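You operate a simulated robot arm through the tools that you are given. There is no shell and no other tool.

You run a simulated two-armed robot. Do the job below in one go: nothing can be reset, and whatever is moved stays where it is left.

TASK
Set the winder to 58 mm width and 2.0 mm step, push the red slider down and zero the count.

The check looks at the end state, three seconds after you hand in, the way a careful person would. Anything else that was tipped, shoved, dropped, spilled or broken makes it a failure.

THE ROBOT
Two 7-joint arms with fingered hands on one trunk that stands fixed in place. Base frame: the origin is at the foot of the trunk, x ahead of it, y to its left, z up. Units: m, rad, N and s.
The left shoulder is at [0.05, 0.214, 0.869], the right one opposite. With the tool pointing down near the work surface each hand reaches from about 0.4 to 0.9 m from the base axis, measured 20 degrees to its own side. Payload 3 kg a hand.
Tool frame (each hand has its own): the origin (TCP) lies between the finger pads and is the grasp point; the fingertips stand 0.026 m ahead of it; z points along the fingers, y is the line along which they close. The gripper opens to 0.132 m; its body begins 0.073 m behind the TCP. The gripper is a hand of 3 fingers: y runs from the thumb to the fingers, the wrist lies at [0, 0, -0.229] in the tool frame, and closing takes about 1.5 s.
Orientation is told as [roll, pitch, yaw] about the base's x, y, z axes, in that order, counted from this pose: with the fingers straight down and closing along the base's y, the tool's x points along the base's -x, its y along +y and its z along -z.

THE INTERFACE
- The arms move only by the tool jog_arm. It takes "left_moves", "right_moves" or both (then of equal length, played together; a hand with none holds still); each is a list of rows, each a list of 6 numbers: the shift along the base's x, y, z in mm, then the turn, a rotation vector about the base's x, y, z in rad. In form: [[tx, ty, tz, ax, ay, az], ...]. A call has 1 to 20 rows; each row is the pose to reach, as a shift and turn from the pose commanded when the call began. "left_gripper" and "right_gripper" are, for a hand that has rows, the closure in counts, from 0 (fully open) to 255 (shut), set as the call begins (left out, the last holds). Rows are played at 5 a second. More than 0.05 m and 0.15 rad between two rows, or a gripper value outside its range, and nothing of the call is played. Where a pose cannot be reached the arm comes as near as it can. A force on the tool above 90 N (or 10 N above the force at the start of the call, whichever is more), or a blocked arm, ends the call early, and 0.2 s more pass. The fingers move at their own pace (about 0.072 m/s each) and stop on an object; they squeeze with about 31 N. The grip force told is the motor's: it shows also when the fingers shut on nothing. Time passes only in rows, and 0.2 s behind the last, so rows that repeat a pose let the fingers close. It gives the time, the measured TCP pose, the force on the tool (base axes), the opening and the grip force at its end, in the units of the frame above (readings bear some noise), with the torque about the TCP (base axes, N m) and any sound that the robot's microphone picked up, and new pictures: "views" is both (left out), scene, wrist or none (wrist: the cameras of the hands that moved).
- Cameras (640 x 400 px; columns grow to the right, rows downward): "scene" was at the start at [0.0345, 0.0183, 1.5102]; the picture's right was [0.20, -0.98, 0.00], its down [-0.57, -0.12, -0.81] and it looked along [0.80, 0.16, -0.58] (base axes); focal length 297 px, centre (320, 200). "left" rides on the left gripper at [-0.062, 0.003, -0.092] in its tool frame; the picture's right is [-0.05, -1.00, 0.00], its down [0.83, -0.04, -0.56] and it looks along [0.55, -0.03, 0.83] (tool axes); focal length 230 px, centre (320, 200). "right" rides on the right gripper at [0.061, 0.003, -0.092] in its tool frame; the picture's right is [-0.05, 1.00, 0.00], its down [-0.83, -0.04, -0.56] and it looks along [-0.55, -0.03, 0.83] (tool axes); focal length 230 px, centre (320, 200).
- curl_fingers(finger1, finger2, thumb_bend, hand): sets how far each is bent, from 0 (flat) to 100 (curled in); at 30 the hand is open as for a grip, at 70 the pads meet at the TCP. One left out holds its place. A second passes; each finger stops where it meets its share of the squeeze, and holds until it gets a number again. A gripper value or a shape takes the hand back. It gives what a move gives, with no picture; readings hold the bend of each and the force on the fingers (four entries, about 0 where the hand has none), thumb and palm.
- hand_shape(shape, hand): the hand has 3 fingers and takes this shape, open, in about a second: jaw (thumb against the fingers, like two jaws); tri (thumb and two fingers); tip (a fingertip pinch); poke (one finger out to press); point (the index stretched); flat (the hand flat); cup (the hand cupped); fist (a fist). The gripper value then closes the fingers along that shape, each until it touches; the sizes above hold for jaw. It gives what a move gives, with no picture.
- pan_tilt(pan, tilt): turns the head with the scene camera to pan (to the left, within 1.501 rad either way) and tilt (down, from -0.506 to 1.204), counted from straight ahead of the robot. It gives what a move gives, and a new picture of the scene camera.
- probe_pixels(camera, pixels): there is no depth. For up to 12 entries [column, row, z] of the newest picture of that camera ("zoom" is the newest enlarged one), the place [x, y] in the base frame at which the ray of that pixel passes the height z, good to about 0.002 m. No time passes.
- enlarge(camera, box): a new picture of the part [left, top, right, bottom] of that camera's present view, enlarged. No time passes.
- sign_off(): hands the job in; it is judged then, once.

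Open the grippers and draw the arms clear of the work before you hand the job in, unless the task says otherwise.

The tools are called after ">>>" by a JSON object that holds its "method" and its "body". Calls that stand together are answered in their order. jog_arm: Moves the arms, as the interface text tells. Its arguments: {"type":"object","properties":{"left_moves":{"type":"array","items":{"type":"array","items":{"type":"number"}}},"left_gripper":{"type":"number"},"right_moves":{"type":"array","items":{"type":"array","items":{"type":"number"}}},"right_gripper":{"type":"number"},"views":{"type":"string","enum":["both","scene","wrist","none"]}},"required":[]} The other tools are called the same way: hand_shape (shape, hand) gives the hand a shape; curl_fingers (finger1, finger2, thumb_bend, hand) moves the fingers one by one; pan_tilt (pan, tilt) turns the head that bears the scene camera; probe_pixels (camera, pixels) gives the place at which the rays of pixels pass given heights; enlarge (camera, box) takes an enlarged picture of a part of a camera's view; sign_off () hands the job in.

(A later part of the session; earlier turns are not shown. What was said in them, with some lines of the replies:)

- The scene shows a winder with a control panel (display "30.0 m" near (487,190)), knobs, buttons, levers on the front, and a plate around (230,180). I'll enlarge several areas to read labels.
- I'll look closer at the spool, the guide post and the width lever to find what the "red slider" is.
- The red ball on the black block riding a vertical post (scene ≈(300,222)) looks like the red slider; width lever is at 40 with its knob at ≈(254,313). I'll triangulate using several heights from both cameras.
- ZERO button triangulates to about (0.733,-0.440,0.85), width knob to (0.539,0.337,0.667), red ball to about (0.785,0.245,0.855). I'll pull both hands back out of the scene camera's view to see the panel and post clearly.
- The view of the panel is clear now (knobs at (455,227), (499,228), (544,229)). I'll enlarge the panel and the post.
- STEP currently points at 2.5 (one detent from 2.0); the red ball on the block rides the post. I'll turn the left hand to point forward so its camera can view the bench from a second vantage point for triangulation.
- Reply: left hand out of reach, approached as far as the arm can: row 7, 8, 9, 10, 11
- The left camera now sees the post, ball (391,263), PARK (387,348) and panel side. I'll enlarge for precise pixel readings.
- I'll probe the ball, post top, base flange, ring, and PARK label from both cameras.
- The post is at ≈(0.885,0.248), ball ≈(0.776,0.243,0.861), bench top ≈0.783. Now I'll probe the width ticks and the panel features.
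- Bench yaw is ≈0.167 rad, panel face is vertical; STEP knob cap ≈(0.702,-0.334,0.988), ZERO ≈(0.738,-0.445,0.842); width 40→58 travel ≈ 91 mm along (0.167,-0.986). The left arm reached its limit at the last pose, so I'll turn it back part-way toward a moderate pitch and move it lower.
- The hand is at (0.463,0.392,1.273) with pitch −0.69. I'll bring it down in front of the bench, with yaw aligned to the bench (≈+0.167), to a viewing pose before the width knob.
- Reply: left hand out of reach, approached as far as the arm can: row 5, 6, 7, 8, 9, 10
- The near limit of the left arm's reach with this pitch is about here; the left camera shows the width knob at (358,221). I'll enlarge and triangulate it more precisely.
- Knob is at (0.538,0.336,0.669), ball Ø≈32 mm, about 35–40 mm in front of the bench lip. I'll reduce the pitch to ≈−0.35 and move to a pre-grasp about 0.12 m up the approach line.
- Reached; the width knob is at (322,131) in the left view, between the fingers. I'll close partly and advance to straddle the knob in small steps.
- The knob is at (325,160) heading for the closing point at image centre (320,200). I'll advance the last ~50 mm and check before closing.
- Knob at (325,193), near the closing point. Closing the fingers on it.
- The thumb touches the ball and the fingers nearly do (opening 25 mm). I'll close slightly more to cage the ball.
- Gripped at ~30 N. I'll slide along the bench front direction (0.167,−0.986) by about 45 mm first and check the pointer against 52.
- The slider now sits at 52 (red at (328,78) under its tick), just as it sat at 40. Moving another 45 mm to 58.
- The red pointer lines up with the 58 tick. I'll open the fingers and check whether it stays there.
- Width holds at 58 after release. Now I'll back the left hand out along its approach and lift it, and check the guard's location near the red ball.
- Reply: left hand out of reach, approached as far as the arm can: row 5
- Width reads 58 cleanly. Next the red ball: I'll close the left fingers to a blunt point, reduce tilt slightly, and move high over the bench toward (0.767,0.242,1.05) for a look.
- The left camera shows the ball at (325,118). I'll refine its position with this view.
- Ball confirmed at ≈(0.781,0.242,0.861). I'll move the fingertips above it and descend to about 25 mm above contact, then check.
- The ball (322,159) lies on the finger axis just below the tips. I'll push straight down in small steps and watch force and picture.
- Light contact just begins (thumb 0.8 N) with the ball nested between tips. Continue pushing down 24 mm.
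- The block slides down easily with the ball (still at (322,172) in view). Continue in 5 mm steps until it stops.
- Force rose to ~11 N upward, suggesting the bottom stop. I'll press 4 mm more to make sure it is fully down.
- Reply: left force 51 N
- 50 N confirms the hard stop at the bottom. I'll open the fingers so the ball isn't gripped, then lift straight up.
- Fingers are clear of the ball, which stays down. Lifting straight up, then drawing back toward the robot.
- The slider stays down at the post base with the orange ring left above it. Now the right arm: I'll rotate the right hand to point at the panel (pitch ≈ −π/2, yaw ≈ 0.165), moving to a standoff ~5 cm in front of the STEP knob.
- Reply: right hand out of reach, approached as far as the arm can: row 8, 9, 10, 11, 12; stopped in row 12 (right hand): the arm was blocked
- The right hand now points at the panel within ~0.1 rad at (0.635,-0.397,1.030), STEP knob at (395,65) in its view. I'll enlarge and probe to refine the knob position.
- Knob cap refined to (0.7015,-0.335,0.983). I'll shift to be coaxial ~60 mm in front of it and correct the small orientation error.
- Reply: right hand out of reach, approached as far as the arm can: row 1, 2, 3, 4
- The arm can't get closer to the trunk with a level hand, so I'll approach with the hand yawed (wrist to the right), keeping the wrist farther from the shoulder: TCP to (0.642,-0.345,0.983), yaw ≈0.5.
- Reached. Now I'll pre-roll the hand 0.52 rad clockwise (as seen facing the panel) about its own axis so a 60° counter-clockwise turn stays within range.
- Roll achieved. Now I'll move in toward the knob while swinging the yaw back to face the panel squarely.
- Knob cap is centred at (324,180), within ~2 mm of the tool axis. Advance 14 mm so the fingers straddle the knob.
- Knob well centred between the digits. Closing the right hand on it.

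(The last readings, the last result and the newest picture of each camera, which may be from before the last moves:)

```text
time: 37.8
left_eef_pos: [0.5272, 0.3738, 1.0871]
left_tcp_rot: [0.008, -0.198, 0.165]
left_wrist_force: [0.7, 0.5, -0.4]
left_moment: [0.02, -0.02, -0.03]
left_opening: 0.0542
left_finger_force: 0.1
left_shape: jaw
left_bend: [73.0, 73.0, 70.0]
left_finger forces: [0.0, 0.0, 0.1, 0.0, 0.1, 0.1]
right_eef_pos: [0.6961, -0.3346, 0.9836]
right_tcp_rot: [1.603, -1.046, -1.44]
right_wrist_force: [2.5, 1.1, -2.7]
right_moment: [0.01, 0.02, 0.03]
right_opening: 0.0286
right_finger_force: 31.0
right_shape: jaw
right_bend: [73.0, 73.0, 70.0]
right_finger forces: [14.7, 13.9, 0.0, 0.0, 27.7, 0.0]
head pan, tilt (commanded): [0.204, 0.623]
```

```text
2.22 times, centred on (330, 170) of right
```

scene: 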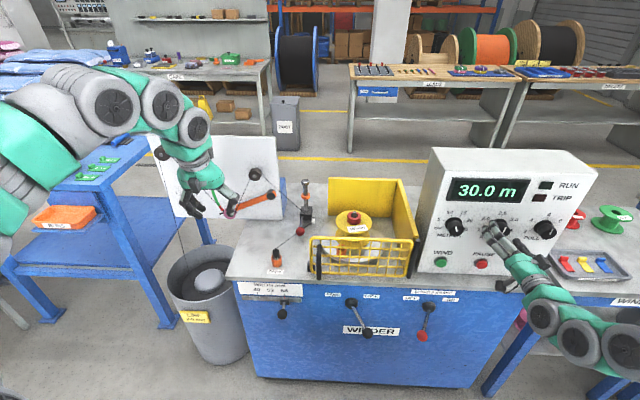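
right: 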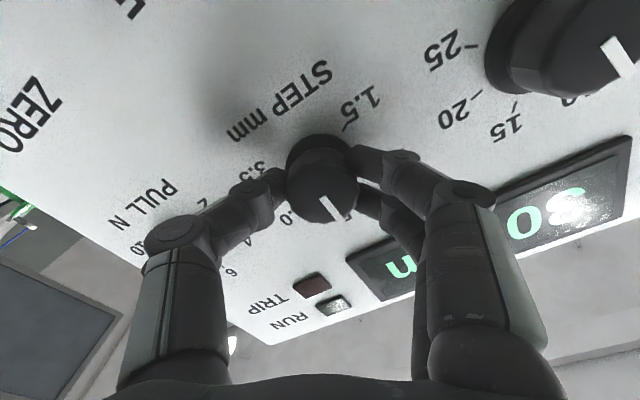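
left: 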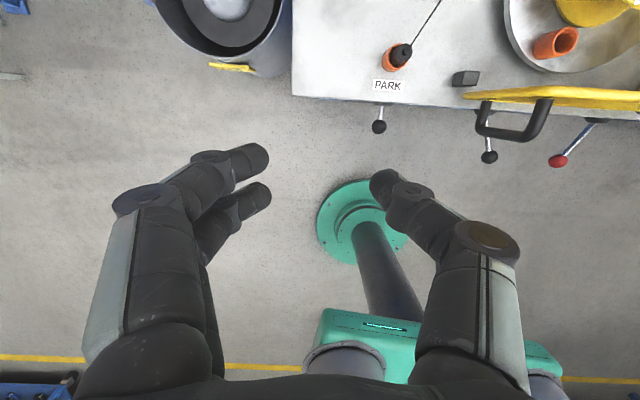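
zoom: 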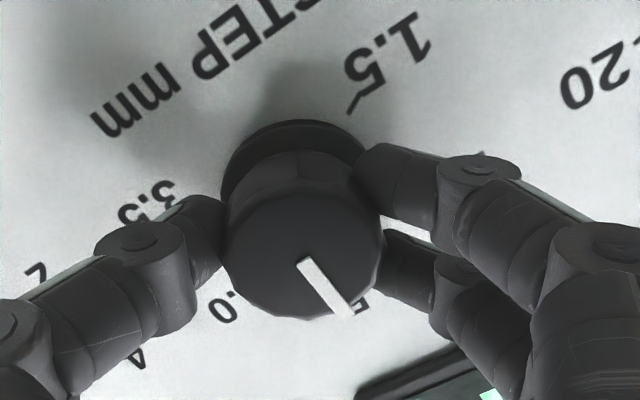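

Firm grip (31 N). Rotate 60° counter-clockwise (seen facing the panel) about the panel normal (−0.986,−0.165,0) through the TCP.

>>> {"method": "jog_arm", "body": {"right_moves": [[0, 0, 0, -0.129, -0.022, 0], [0, 0, 0, -0.258, -0.043, 0], [0, 0, 0, -0.387, -0.065, 0], [0, 0, 0, -0.516, -0.086, 0], [0, 0, 0, -0.645, -0.108, 0], [0, 0, 0, -0.774, -0.13, 0], [0, 0, 0, -0.903, -0.151, 0], [0, 0, 0, -1.032, -0.173, 0], [0, 0, 0, -1.032, -0.173, 0]], "views": "both"}}

>>> {"method": "enlarge", "body": {"camera": "right", "box": [200, 80, 460, 260]}}

```text
time: 39.8
left_eef_pos: [0.5272, 0.3733, 1.0875]
left_tcp_rot: [0.007, -0.197, 0.164]
left_wrist_force: [-0.3, 0.0, -0.6]
left_moment: [0.02, -0.03, 0.03]
left_opening: 0.0538
left_finger_force: 0.1
left_shape: jaw
left_bend: [73.0, 73.0, 70.0]
left_finger forces: [0.0, 0.0, 0.1, 0.0, 0.0, 0.0]
right_eef_pos: [0.6963, -0.3362, 0.9838]
right_tcp_rot: [-1.602, -1.047, 1.773]
right_wrist_force: [2.6, -10.3, 0.8]
right_moment: [0.0, 0.0, -0.23]
right_opening: 0.028
right_finger_force: 31.0
right_shape: jaw
right_bend: [73.0, 73.0, 70.0]
right_finger forces: [15.2, 13.3, 0.0, 0.0, 34.6, 0.0]
head pan, tilt (commanded): [0.204, 0.623]
```

scene: 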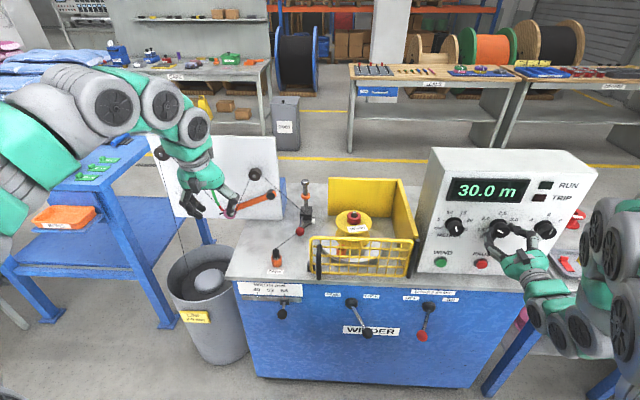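
right: 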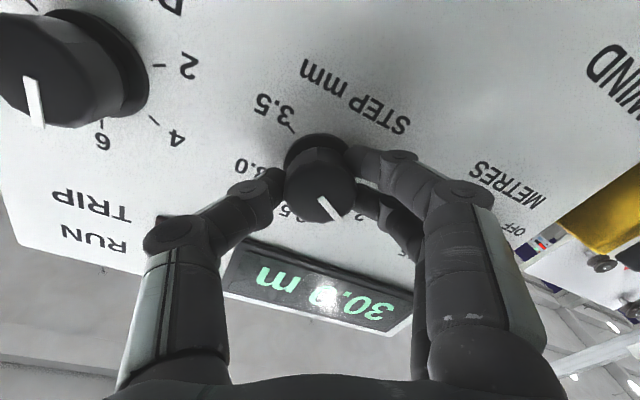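

```text
2.22 times, centred on (330, 170) of right
```

zoom: 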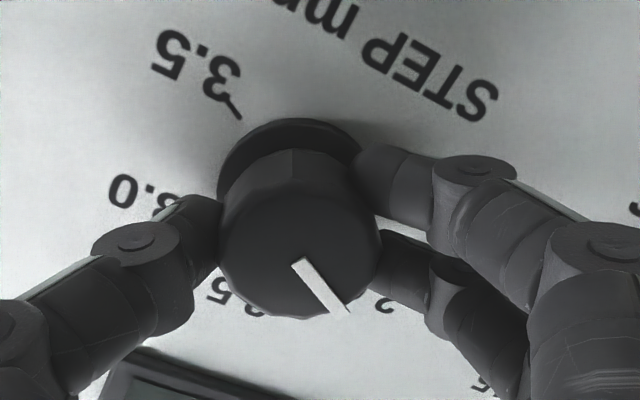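

The knob turned with the hand; the pointer should now be at 2.0. I'll release and check the reading.

>>> {"method": "jog_arm", "body": {"right_moves": [[0, 0, 0, 0, 0, 0], [0, 0, 0, 0, 0, 0], [0, 0, 0, 0, 0, 0], [0, 0, 0, 0, 0, 0], [0, 0, 0, 0, 0, 0]], "right_gripper": 95, "views": "both"}}

>>> {"method": "enlarge", "body": {"camera": "right", "box": [200, 80, 460, 260]}}

```text
time: 41.0
left_eef_pos: [0.5275, 0.3729, 1.0874]
left_tcp_rot: [0.007, -0.197, 0.161]
left_wrist_force: [0.9, -0.3, 0.8]
left_moment: [-0.02, -0.01, 0.02]
left_opening: 0.0539
left_finger_force: 0.1
left_shape: jaw
left_bend: [73.0, 73.0, 70.0]
left_finger forces: [0.1, 0.0, 0.0, 0.0, 0.0, 0.0]
right_eef_pos: [0.6962, -0.3346, 0.984]
right_tcp_rot: [-1.601, -1.048, 1.773]
right_wrist_force: [-0.5, -0.5, 0.8]
right_moment: [0.01, -0.01, 0.02]
right_opening: 0.0823
right_finger_force: 0.0
right_shape: jaw
right_bend: [71.0, 71.0, 69.0]
right_finger forces: [0.0, 0.1, 0.0, 0.0, 0.0, 0.0]
head pan, tilt (commanded): [0.204, 0.623]
```

scene: 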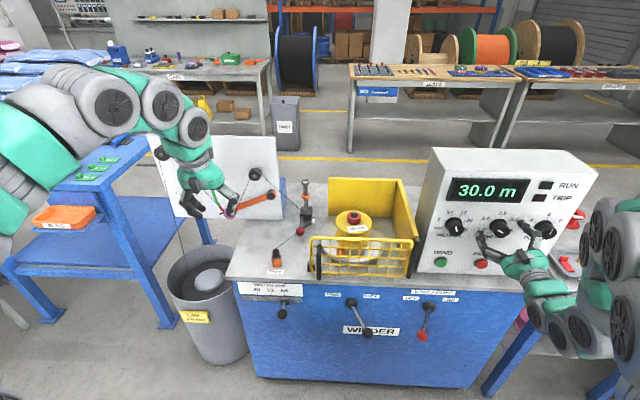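
right: 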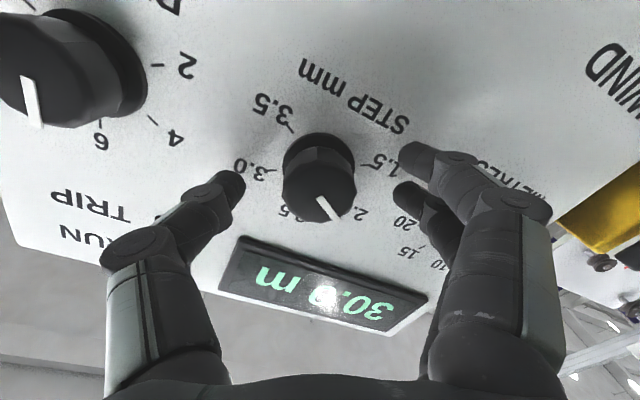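

```text
2.22 times, centred on (330, 170) of right
```

zoom: 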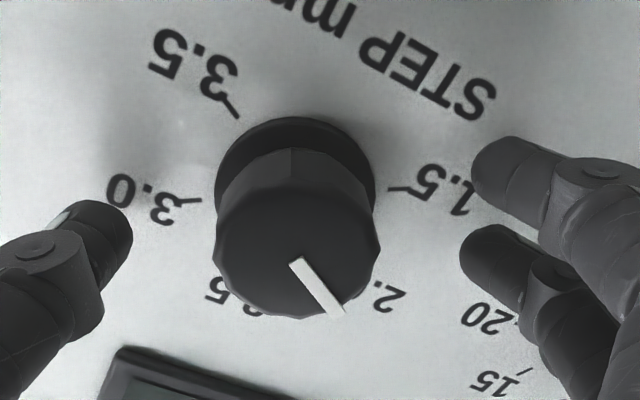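

STEP now points to 2.0. I'll back the right hand out along the normal (yawing the wrist outward as before), then move right/down toward the ZERO button.

>>> {"method": "jog_arm", "body": {"right_moves": [[-12, -2, 0, 0, 0, 0], [-25, -4, 0, 0, 0, 0.1], [-38, -8, 0, 0, 0, 0.2], [-48, -14, 0, 0, 0, 0.3], [-50, -40, -10, 0, 0, 0.3], [-52, -70, -30, 0, 0, 0.3], [-54, -100, -55, 0, 0, 0.3]], "views": "both"}}

>>> {"method": "enlarge", "body": {"camera": "scene", "box": [420, 160, 600, 280]}}

```text
time: 42.6
left_eef_pos: [0.5267, 0.3735, 1.0878]
left_tcp_rot: [0.007, -0.198, 0.166]
left_wrist_force: [0.7, -0.5, 0.0]
left_moment: [0.02, 0.01, 0.03]
left_opening: 0.0542
left_finger_force: 0.0
left_shape: jaw
left_bend: [73.0, 73.0, 70.0]
left_finger forces: [0.0, 0.0, 0.1, 0.0, 0.0, 0.1]
right_eef_pos: [0.6437, -0.4331, 0.9298]
right_tcp_rot: [-1.603, -1.049, 2.075]
right_wrist_force: [0.8, -0.3, 0.1]
right_moment: [-0.01, -0.03, 0.0]
right_opening: 0.0824
right_finger_force: 0.0
right_shape: jaw
right_bend: [71.0, 71.0, 69.0]
right_finger forces: [0.0, 0.0, 0.1, 0.0, 0.1, 0.0]
head pan, tilt (commanded): [0.204, 0.623]
```

scene: 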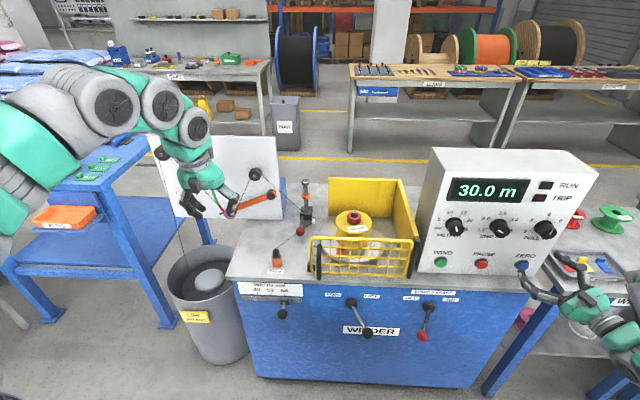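
right: 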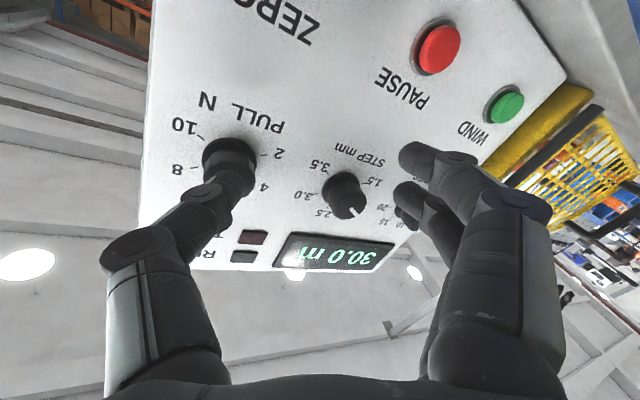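

```text
3.33 times, centred on (510, 220) of scene
```

zoom: 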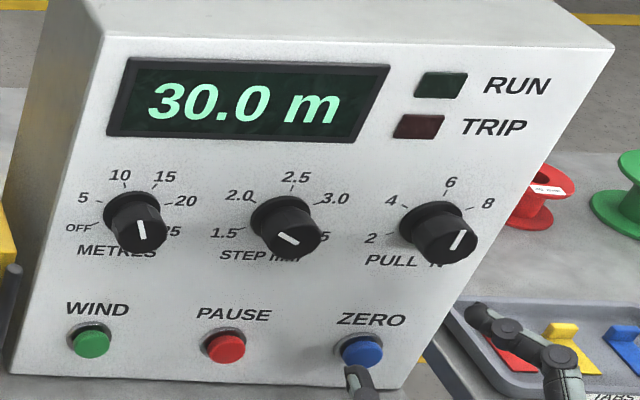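

STEP pointer reads 2.0 in the scene view; other knobs unchanged. I'll undo the roll and then shape the right hand to "poke" at a safe distance from the panel.

>>> {"method": "jog_arm", "body": {"right_moves": [[-3, -4, -12, 0.115, 0.06, 0.002], [-6, -8, -25, 0.231, 0.119, 0.004], [-9, -12, -38, 0.346, 0.179, 0.006], [-12, -15, -50, 0.462, 0.238, 0.008], [-12, -15, -50, 0.462, 0.238, 0.008]], "views": "none"}}

>>> {"method": "jog_arm", "body": {"right_moves": [[0, 0, 0, 0, 0, -0.1], [0, 0, 0, 0, 0, -0.2], [0, 0, 0, 0, 0, -0.3], [0, 0, 0, 0, 0, -0.3]], "views": "both"}}

```text
time: 43.8
left_eef_pos: [0.5269, 0.3736, 1.088]
left_tcp_rot: [0.009, -0.197, 0.162]
left_wrist_force: [-0.4, 0.6, -0.6]
left_moment: [0.02, 0.0, 0.0]
left_opening: 0.0542
left_finger_force: 0.1
left_shape: jaw
left_bend: [73.0, 73.0, 70.0]
left_finger forces: [0.1, 0.1, 0.1, 0.1, 0.0, 0.0]
right_eef_pos: [0.6297, -0.4495, 0.8791]
right_tcp_rot: [-3.107, -1.556, -2.701]
right_wrist_force: [-0.2, 0.2, -0.6]
right_moment: [-0.04, 0.0, 0.03]
right_opening: 0.0827
right_finger_force: 0.0
right_shape: jaw
right_bend: [71.0, 71.0, 69.0]
right_finger forces: [0.0, 0.0, 0.1, 0.1, 0.1, 0.1]
head pan, tilt (commanded): [0.204, 0.623]
```

```text
time: 44.8
left_eef_pos: [0.5268, 0.3732, 1.0878]
left_tcp_rot: [0.007, -0.198, 0.164]
left_wrist_force: [0.2, -0.8, 0.8]
left_moment: [0.0, -0.01, 0.02]
left_opening: 0.0539
left_finger_force: 0.1
left_shape: jaw
left_bend: [73.0, 73.0, 70.0]
left_finger forces: [0.0, 0.1, 0.0, 0.0, 0.1, 0.1]
right_eef_pos: [0.6299, -0.4498, 0.8798]
right_tcp_rot: [-3.076, -1.555, -3.031]
right_wrist_force: [-0.1, -0.6, -0.2]
right_moment: [0.0, 0.0, 0.01]
right_opening: 0.0824
right_finger_force: 0.2
right_shape: jaw
right_bend: [71.0, 71.0, 69.0]
right_finger forces: [0.0, 0.1, 0.0, 0.0, 0.1, 0.1]
head pan, tilt (commanded): [0.204, 0.623]
```

scene: 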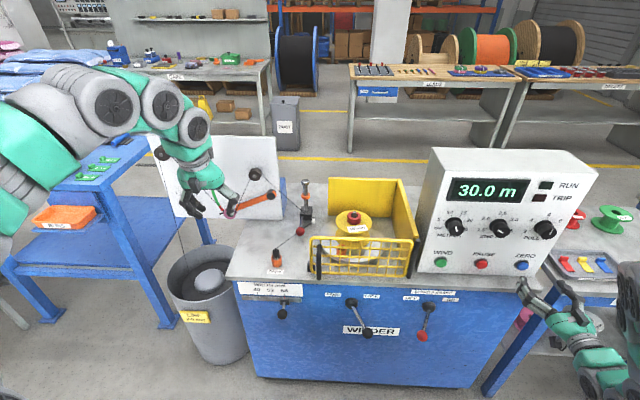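
right: 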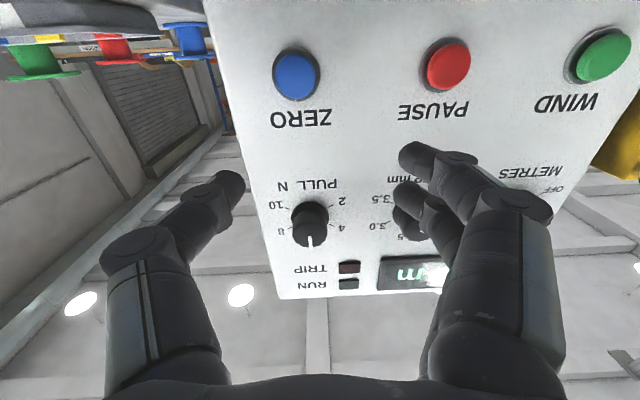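

Facing the panel squarely at (0.630,-0.450,0.880); ZERO seen at (296,74). Changing the right hand to the poke shape.

>>> {"method": "hand_shape", "body": {"shape": "poke", "hand": "right"}}

>>> {"method": "jog_arm", "body": {"right_moves": [[0, 0, 0, 0, 0, 0]], "views": "both"}}

```text
time: 45.7
left_eef_pos: [0.5269, 0.3737, 1.0876]
left_tcp_rot: [0.005, -0.196, 0.162]
left_wrist_force: [-0.2, -0.1, -0.4]
left_moment: [0.0, 0.03, -0.02]
left_opening: 0.0541
left_finger_force: 0.0
left_shape: jaw
left_bend: [73.0, 73.0, 70.0]
left_finger forces: [0.1, 0.0, 0.0, 0.0, 0.1, 0.0]
right_eef_pos: [0.6295, -0.4494, 0.8797]
right_tcp_rot: [-3.055, -1.556, -3.051]
right_wrist_force: [-0.4, -0.4, 0.3]
right_moment: [0.0, -0.01, -0.02]
right_opening: 0.0
right_finger_force: 0.1
right_shape: poke
right_bend: [100.0, 100.0, 45.0]
right_finger forces: [0.0, 0.0, 0.0, 0.0, 0.0, 0.0]
head pan, tilt (commanded): [0.204, 0.623]
```

```text
time: 46.1
left_eef_pos: [0.5278, 0.3723, 1.0876]
left_tcp_rot: [0.007, -0.197, 0.161]
left_wrist_force: [0.1, -0.4, 0.0]
left_moment: [0.0, 0.02, -0.01]
left_opening: 0.0542
left_finger_force: 0.0
left_shape: jaw
left_bend: [73.0, 73.0, 70.0]
left_finger forces: [0.0, 0.0, 0.1, 0.0, 0.0, 0.1]
right_eef_pos: [0.63, -0.4496, 0.8809]
right_tcp_rot: [-3.061, -1.555, -3.048]
right_wrist_force: [0.3, 0.0, -0.3]
right_moment: [0.01, 0.02, -0.01]
right_opening: 0.0001
right_finger_force: 0.0
right_shape: poke
right_bend: [100.0, 100.0, 45.0]
right_finger forces: [0.0, 0.0, 0.0, 0.0, 0.0, 0.1]
head pan, tilt (commanded): [0.204, 0.623]
```

scene: 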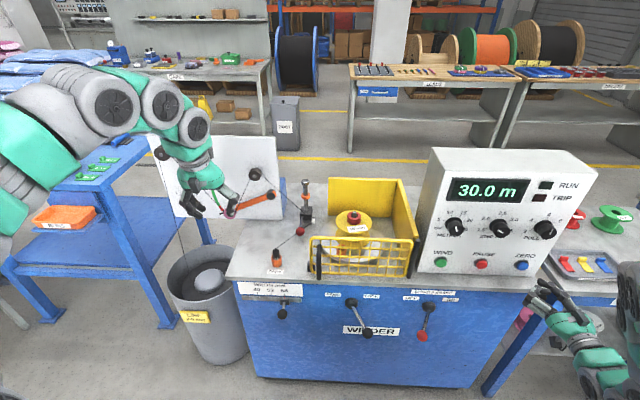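
right: 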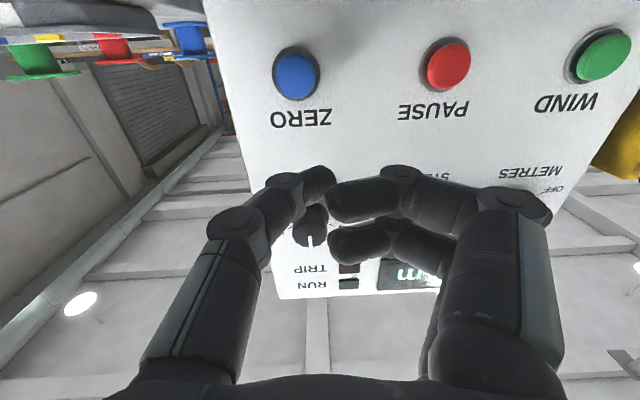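

In poke shape the thumb tip (≈(318,182)) is the foremost digit and the fingers are curled beside it. I'll enlarge both views to judge which tip leads.

>>> {"method": "enlarge", "body": {"camera": "right", "box": [200, 130, 480, 290]}}

>>> {"method": "enlarge", "body": {"camera": "scene", "box": [490, 240, 640, 380]}}

```text
2.29 times, centred on (340, 210) of right
```

zoom: 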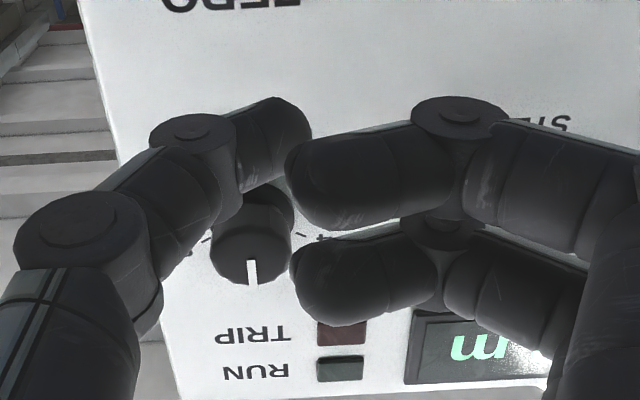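

```text
2.86 times, centred on (565, 310) of scene
```

zoom: 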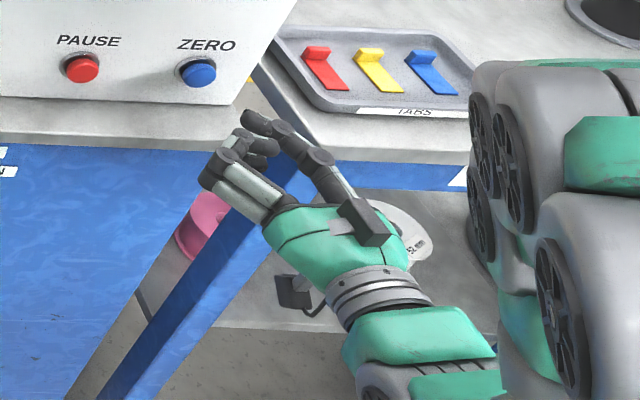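

The thumb tip is near the tool axis (tool ≈(0,+6,+23) mm) and leads the curled fingers. I'll refine the ZERO button position with the right camera.

>>> {"method": "probe_pixels", "body": {"camera": "right", "pixels": [[297, 75, 0.82], [297, 75, 0.83], [297, 75, 0.84], [297, 75, 0.85], [447, 66, 0.84], [604, 55, 0.84]]}}

>>> {"method": "probe_pixels", "body": {"camera": "scene", "pixels": [[522.3, 265.6, 0.83], [522.3, 265.6, 0.84], [522.3, 265.6, 0.85]]}}

>>> {"method": "enlarge", "body": {"camera": "right", "box": [240, 20, 360, 140]}}

```text
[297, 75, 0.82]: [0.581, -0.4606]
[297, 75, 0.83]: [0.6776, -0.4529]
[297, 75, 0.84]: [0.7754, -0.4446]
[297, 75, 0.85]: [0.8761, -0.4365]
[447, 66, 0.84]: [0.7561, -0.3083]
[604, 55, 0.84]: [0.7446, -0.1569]
```

```text
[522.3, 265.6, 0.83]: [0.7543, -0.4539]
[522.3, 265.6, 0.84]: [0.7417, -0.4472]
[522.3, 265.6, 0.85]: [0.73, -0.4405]
```

```text
3.33 times, centred on (300, 80) of right
```

zoom: 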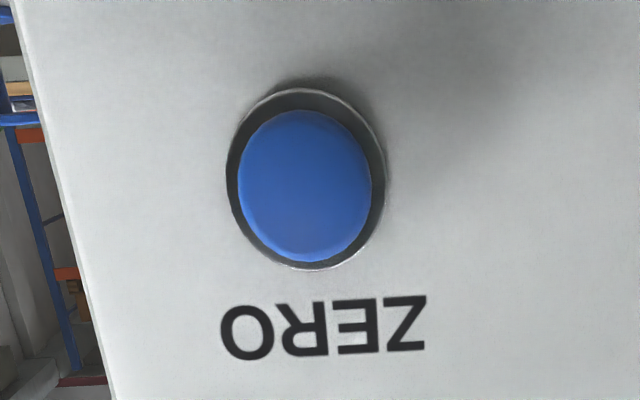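

ZERO button front is at ≈(0.745,-0.448,0.837). I'll yaw slightly so the thumb leads and move the tip to ~30 mm in front of the button.

>>> {"method": "jog_arm", "body": {"right_moves": [[15, -10, -15, 0, 0, 0.1], [30, -20, -30, 0, 0, 0.2], [48, -18, -44, 0, 0, 0.2], [65, -17, -44, 0, 0, 0.2], [65, -17, -44, 0, 0, 0.2]], "views": "both"}}

>>> {"method": "enlarge", "body": {"camera": "scene", "box": [470, 220, 600, 320]}}

>>> {"method": "enlarge", "body": {"camera": "right", "box": [220, 80, 440, 240]}}

```text
time: 47.3
left_eef_pos: [0.5269, 0.3733, 1.0883]
left_tcp_rot: [0.005, -0.197, 0.162]
left_wrist_force: [-0.1, 0.2, 0.5]
left_moment: [-0.01, 0.0, 0.04]
left_opening: 0.0539
left_finger_force: 0.1
left_shape: jaw
left_bend: [73.0, 73.0, 70.0]
left_finger forces: [0.0, 0.1, 0.0, 0.0, 0.0, 0.0]
right_eef_pos: [0.6939, -0.4667, 0.834]
right_tcp_rot: [-3.054, -1.552, -2.853]
right_wrist_force: [0.2, -0.8, 0.6]
right_moment: [0.0, 0.0, -0.01]
right_opening: 0.0003
right_finger_force: 0.1
right_shape: poke
right_bend: [100.0, 100.0, 45.0]
right_finger forces: [0.0, 0.0, 0.1, 0.0, 0.0, 0.0]
head pan, tilt (commanded): [0.204, 0.623]
```

scene: 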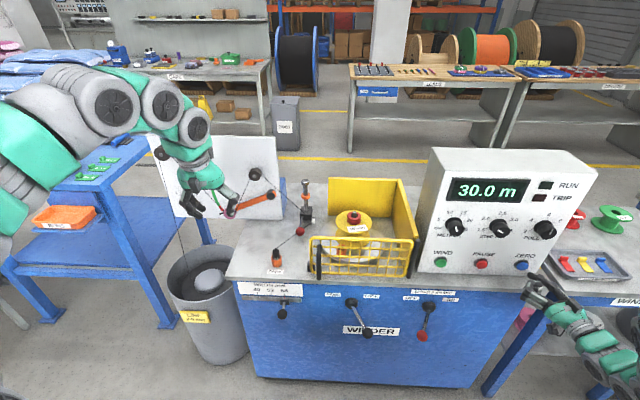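
right: 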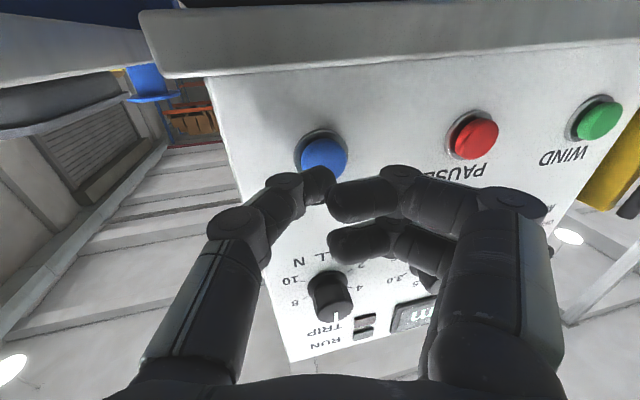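

```text
4.00 times, centred on (535, 270) of scene
```

zoom: 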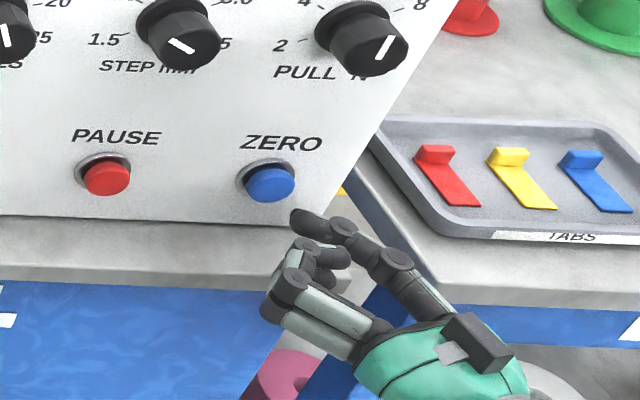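

```text
2.50 times, centred on (330, 160) of right
```

zoom: 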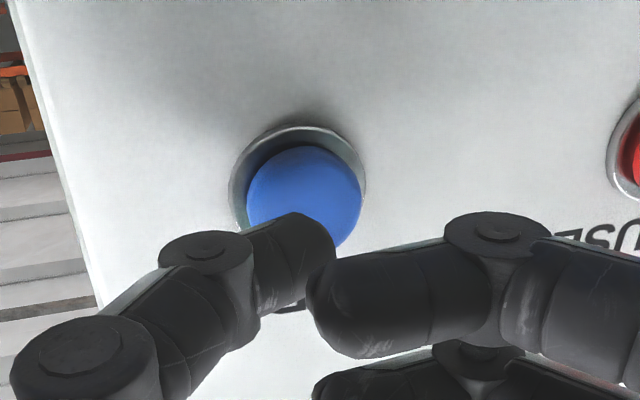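

Geometry agrees: the tip should meet the button after ~32 mm along the normal. Advance 25 mm and look.

>>> {"method": "jog_arm", "body": {"right_moves": [[8, 1, 1, 0, 0, 0], [16, 3, 2, 0, 0, 0], [25, 4, 3, 0, 0, 0], [25, 4, 3, 0, 0, 0]], "views": "both"}}

>>> {"method": "enlarge", "body": {"camera": "scene", "box": [470, 220, 600, 320]}}

>>> {"method": "enlarge", "body": {"camera": "right", "box": [220, 80, 440, 240]}}

```text
time: 48.3
left_eef_pos: [0.5278, 0.3731, 1.0884]
left_tcp_rot: [0.006, -0.198, 0.162]
left_wrist_force: [-0.5, -0.7, 0.5]
left_moment: [-0.01, 0.0, -0.02]
left_opening: 0.0539
left_finger_force: 0.0
left_shape: jaw
left_bend: [73.0, 73.0, 70.0]
left_finger forces: [0.0, 0.1, 0.0, 0.0, 0.0, 0.0]
right_eef_pos: [0.7193, -0.4638, 0.8385]
right_tcp_rot: [-3.07, -1.556, -2.838]
right_wrist_force: [-8.8, -1.1, -1.1]
right_moment: [-0.04, 0.03, 0.06]
right_opening: 0.0003
right_finger_force: 0.1
right_shape: poke
right_bend: [100.0, 100.0, 45.0]
right_finger forces: [0.1, 0.1, 0.1, 0.0, 8.2, 0.1]
head pan, tilt (commanded): [0.204, 0.623]
heard: click
```

scene: 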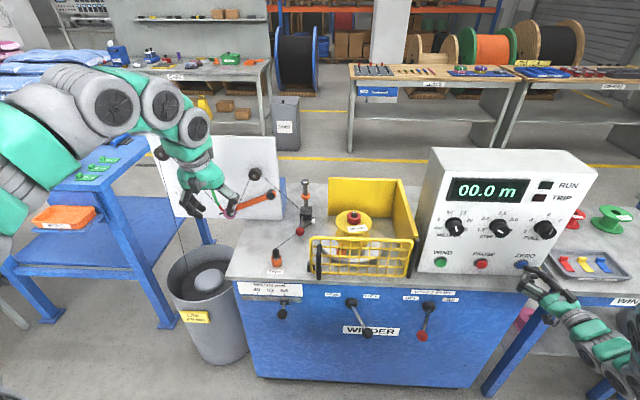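
right: 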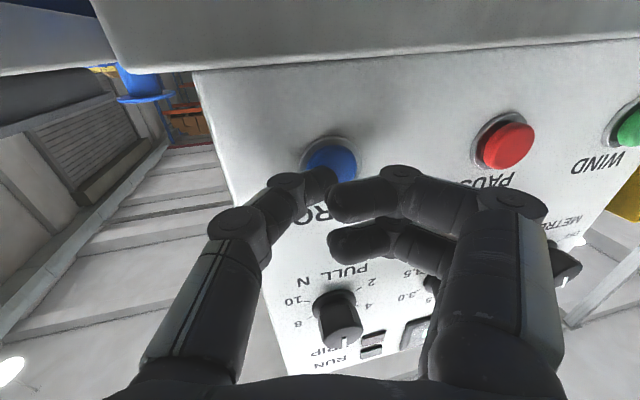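

```text
4.00 times, centred on (535, 270) of scene
```

zoom: 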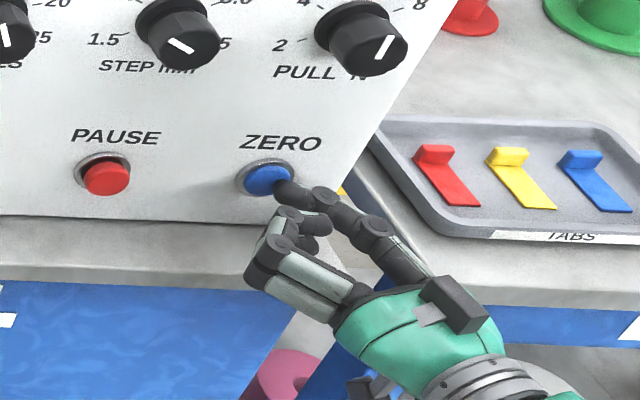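

```text
2.50 times, centred on (330, 160) of right
```

zoom: 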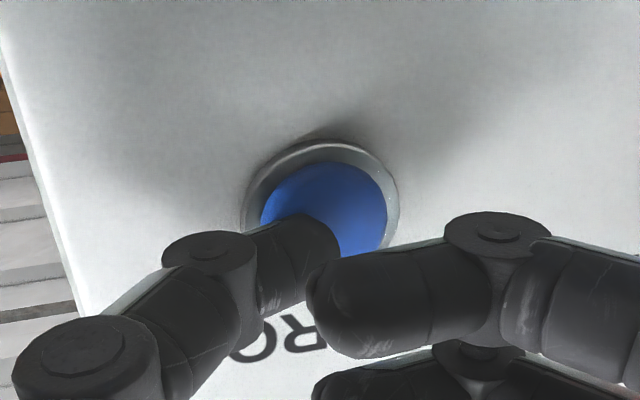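

A click was heard and the display now shows "00.0 m". I'll back straight off the button and draw the right hand away from the panel.

>>> {"method": "jog_arm", "body": {"right_moves": [[-12, -2, 0, 0, 0, 0], [-25, -4, 0, 0, 0, 0], [-45, -10, 10, 0, 0, 0], [-65, -25, 30, 0, 0, 0], [-70, -50, 60, 0, 0, 0], [-75, -75, 95, 0, 0, 0], [-80, -100, 130, 0, 0, 0]], "views": "both"}}

>>> {"method": "enlarge", "body": {"camera": "scene", "box": [420, 160, 600, 280]}}

>>> {"method": "enlarge", "body": {"camera": "scene", "box": [225, 165, 345, 330]}}

```text
time: 49.9
left_eef_pos: [0.5271, 0.3736, 1.0875]
left_tcp_rot: [0.008, -0.196, 0.165]
left_wrist_force: [0.5, -0.2, 1.3]
left_moment: [-0.01, 0.02, -0.01]
left_opening: 0.0538
left_finger_force: 0.0
left_shape: jaw
left_bend: [73.0, 73.0, 70.0]
left_finger forces: [0.1, 0.0, 0.0, 0.0, 0.1, 0.0]
right_eef_pos: [0.6412, -0.5616, 0.9693]
right_tcp_rot: [-3.105, -1.555, -2.8]
right_wrist_force: [0.3, -0.3, -0.4]
right_moment: [-0.02, 0.01, 0.01]
right_opening: 0.0
right_finger_force: 0.0
right_shape: poke
right_bend: [100.0, 100.0, 45.0]
right_finger forces: [0.0, 0.1, 0.0, 0.1, 0.0, 0.0]
head pan, tilt (commanded): [0.204, 0.623]
```

scene: 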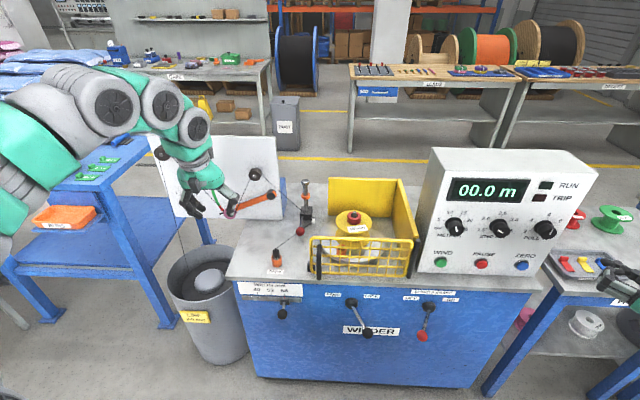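
right: 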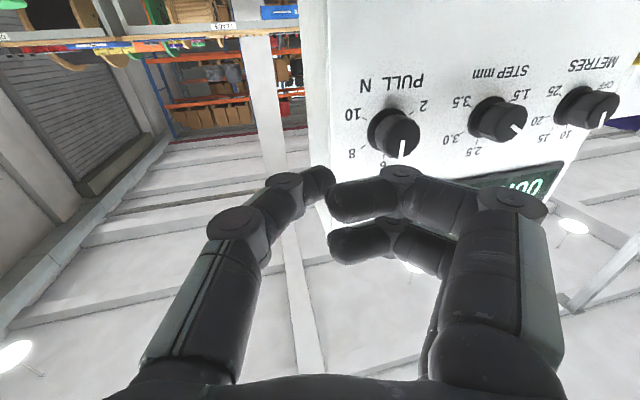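

```text
3.33 times, centred on (510, 220) of scene
```

zoom: 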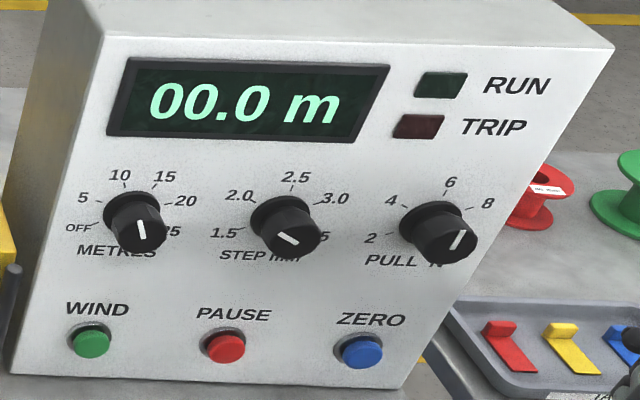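

```text
2.42 times, centred on (285, 248) of scene
```

zoom: 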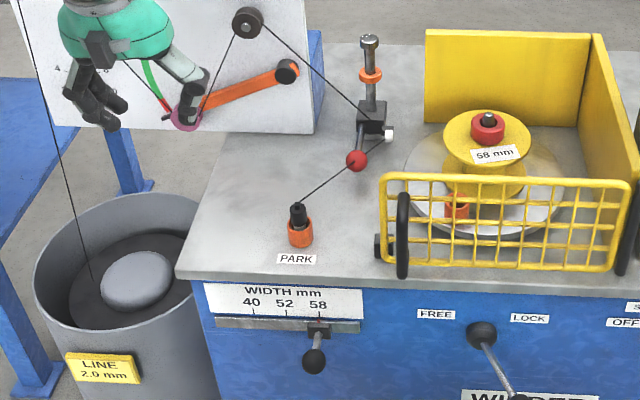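

Display reads 00.0 m, STEP 2.0, width 58, slider down, everything else unchanged. I'll fold the right hand back to pointing down while withdrawing, and draw the left hand further back with its fingers opened.

>>> {"method": "jog_arm", "body": {"right_moves": [[-14, 4, 12, -0.053, 0.132, 0], [-28, 8, 24, -0.106, 0.264, 0], [-42, 13, 36, -0.159, 0.396, 0], [-56, 18, 48, -0.212, 0.528, 0], [-70, 23, 60, -0.265, 0.66, 0], [-84, 28, 72, -0.318, 0.792, 0], [-98, 33, 84, -0.371, 0.924, 0], [-112, 38, 96, -0.424, 1.056, 0], [-126, 42, 108, -0.477, 1.188, 0], [-140, 46, 116, -0.53, 1.32, 0], [-150, 50, 120, -0.581, 1.45, 0]], "left_moves": [[-10, 5, 5, 0, 0, 0], [-20, 10, 10, 0, 0, 0], [-30, 15, 15, 0, 0, 0], [-40, 20, 20, 0, 0, 0], [-50, 25, 25, 0, 0, 0], [-60, 30, 30, 0, 0, 0], [-70, 35, 35, 0, 0, 0], [-80, 40, 40, 0, 0, 0], [-90, 40, 45, 0, 0, 0], [-100, 40, 50, 0, 0, 0], [-110, 40, 55, 0, 0, 0]], "left_gripper": 0, "views": "both"}}

```text
time: 52.3
left_eef_pos: [0.4169, 0.4136, 1.1416]
left_tcp_rot: [0.007, -0.198, 0.164]
left_wrist_force: [-1.1, -0.5, 0.3]
left_moment: [0.0, -0.01, -0.01]
left_opening: 0.1323
left_finger_force: 0.0
left_shape: jaw
left_bend: [30.0, 30.0, 30.0]
left_finger forces: [0.1, 0.0, 0.1, 0.1, 0.0, 0.0]
right_eef_pos: [0.4897, -0.5112, 1.0871]
right_tcp_rot: [-0.006, -0.02, 0.383]
right_wrist_force: [-0.3, 0.3, 0.4]
right_moment: [-0.01, -0.05, -0.02]
right_opening: 0.0001
right_finger_force: 0.1
right_shape: poke
right_bend: [100.0, 100.0, 45.0]
right_finger forces: [0.0, 0.0, 0.0, 0.0, 0.1, 0.1]
head pan, tilt (commanded): [0.204, 0.623]
```

scene: 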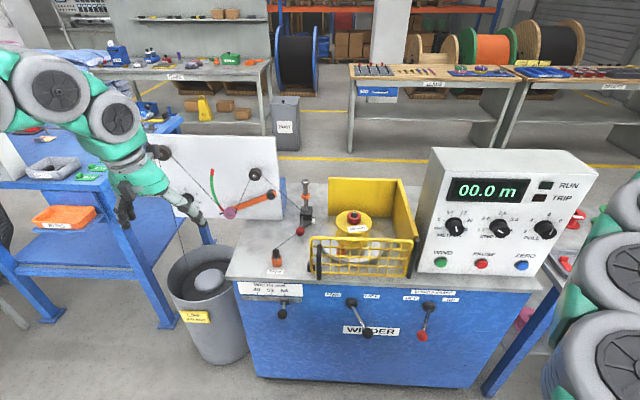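
right: 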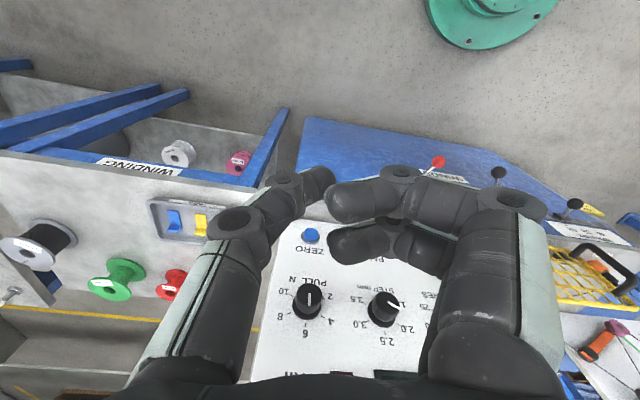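
left: 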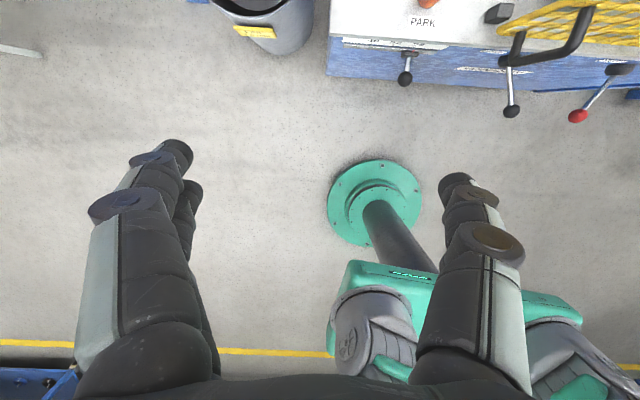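

Both hands are clear of the work. I'll draw the right hand back a bit more, reset it to an open jaw, and do a final check.

>>> {"method": "jog_arm", "body": {"right_moves": [[-40, 10, 15, 0, 0, 0], [-80, 20, 30, 0, 0, 0], [-120, 30, 45, 0, 0, 0]], "views": "none"}}

>>> {"method": "hand_shape", "body": {"shape": "jaw", "hand": "right"}}

>>> {"method": "jog_arm", "body": {"right_moves": [[0, 0, 0, 0, 0, 0], [0, 0, 0, 0, 0, 0]], "right_gripper": 0, "views": "both"}}

>>> {"method": "enlarge", "body": {"camera": "scene", "box": [270, 170, 350, 240]}}

>>> {"method": "enlarge", "body": {"camera": "scene", "box": [225, 270, 465, 350]}}

>>> {"method": "enlarge", "body": {"camera": "scene", "box": [420, 160, 600, 280]}}

```text
time: 53.1
left_eef_pos: [0.4176, 0.4125, 1.1416]
left_tcp_rot: [0.007, -0.199, 0.162]
left_wrist_force: [0.2, -0.9, -0.4]
left_moment: [-0.04, 0.0, 0.0]
left_opening: 0.1317
left_finger_force: 0.0
left_shape: jaw
left_bend: [30.0, 30.0, 30.0]
left_finger forces: [0.0, 0.0, 0.1, 0.0, 0.0, 0.0]
right_eef_pos: [0.3693, -0.4826, 1.1343]
right_tcp_rot: [-0.005, -0.024, 0.381]
right_wrist_force: [-0.2, 1.4, -0.1]
right_moment: [-0.02, 0.01, -0.02]
right_opening: 0.0001
right_finger_force: 0.0
right_shape: poke
right_bend: [100.0, 100.0, 45.0]
right_finger forces: [0.0, 0.0, 0.0, 0.0, 0.0, 0.2]
head pan, tilt (commanded): [0.204, 0.623]
```

```text
time: 54.0
left_eef_pos: [0.4181, 0.4146, 1.1414]
left_tcp_rot: [0.005, -0.196, 0.16]
left_wrist_force: [-0.1, 0.0, -0.1]
left_moment: [0.04, 0.03, 0.01]
left_opening: 0.1319
left_finger_force: 0.1
left_shape: jaw
left_bend: [30.0, 30.0, 30.0]
left_finger forces: [0.0, 0.0, 0.0, 0.0, 0.1, 0.0]
right_eef_pos: [0.3692, -0.4831, 1.1351]
right_tcp_rot: [-0.005, -0.025, 0.383]
right_wrist_force: [0.2, 0.5, 0.0]
right_moment: [-0.01, 0.0, -0.01]
right_opening: 0.1322
right_finger_force: 0.1
right_shape: jaw
right_bend: [30.0, 30.0, 30.0]
right_finger forces: [0.1, 0.0, 0.0, 0.0, 0.1, 0.0]
head pan, tilt (commanded): [0.204, 0.623]
```

```text
time: 54.6
left_eef_pos: [0.4189, 0.4134, 1.1407]
left_tcp_rot: [0.007, -0.197, 0.164]
left_wrist_force: [0.1, -0.4, 0.2]
left_moment: [-0.01, -0.01, 0.02]
left_opening: 0.1319
left_finger_force: 0.0
left_shape: jaw
left_bend: [30.0, 30.0, 30.0]
left_finger forces: [0.1, 0.0, 0.0, 0.0, 0.1, 0.0]
right_eef_pos: [0.3707, -0.483, 1.1351]
right_tcp_rot: [-0.006, -0.025, 0.381]
right_wrist_force: [-0.3, 1.0, 0.1]
right_moment: [0.01, 0.01, 0.02]
right_opening: 0.1319
right_finger_force: 0.0
right_shape: jaw
right_bend: [30.0, 30.0, 30.0]
right_finger forces: [0.1, 0.1, 0.1, 0.1, 0.0, 0.0]
head pan, tilt (commanded): [0.204, 0.623]
```

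scene: 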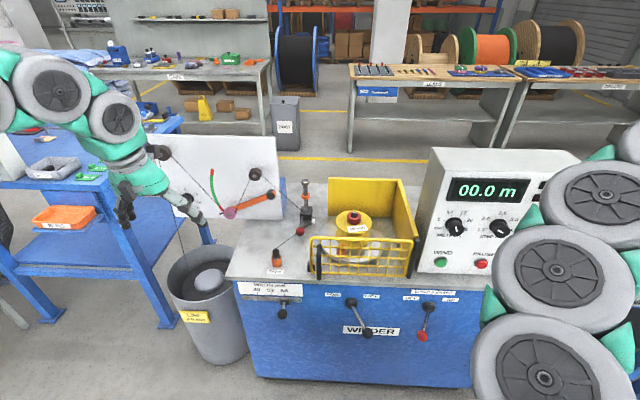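
right: 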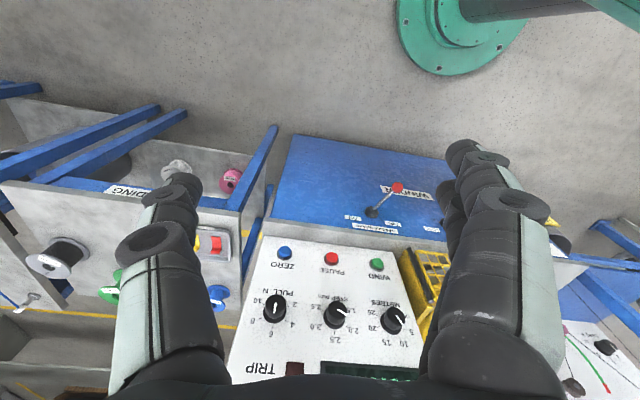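

```text
5.71 times, centred on (310, 205) of scene
```

zoom: 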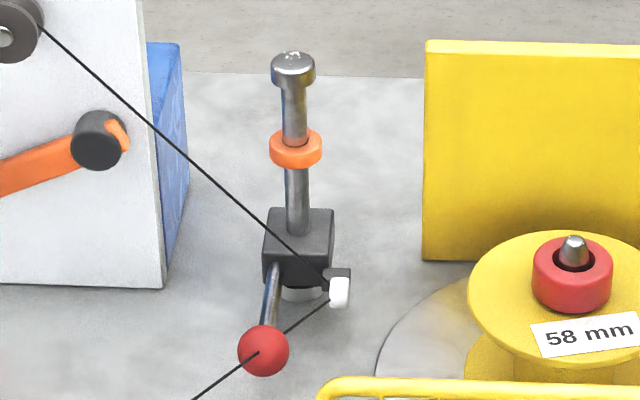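

```text
2.67 times, centred on (345, 310) of scene
```

zoom: 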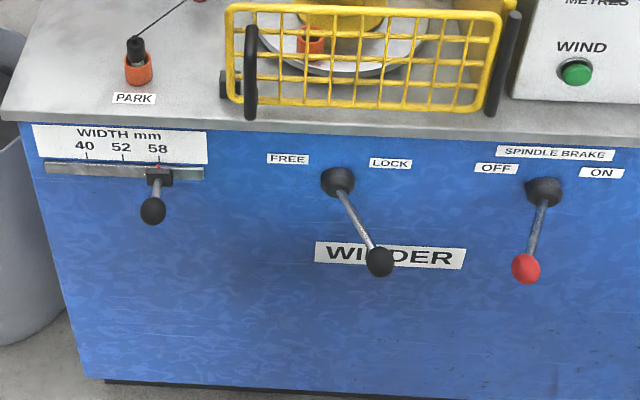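

```text
3.33 times, centred on (510, 220) of scene
```

zoom: 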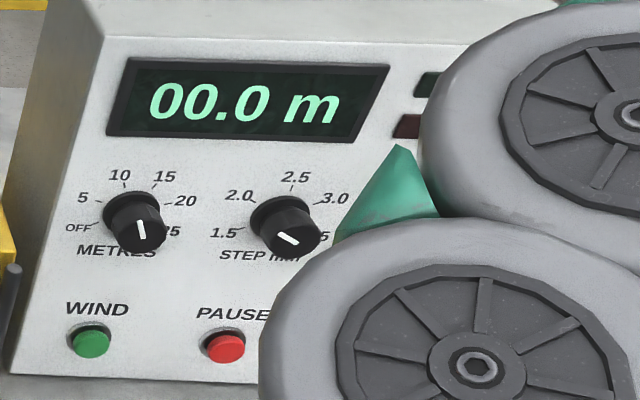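

Final check: the width pointer is at 58, STEP is at 2.0, and the slider rests on the post's base flange. The display reads 00.0 m, the other controls are unchanged, and both hands are open and clear of the work. Handing in.

>>> {"method": "sign_off", "body": {}}

```text
The job is handed in.
```

The winder is set as you asked, and I've handed the job in. I haven't been told the result of the check.

- **Width:** the lever pointer lines up with the 58 mark and stayed there after I let go.
- **Step:** I turned the STEP knob from 2.5 to 2.0. The METRES and PULL knobs are unchanged.
- **Red slider:** nothing is labelled "red slider". I took it to be the block with the red ball handle on the vertical post. I pushed it down to its stop and it stayed there.
- **Count:** I pressed ZERO once, heard a click, and the display went from 30.0 m to 00.0 m.

I saw nothing else moved or knocked. Both hands are open and drawn back clear of the winder.
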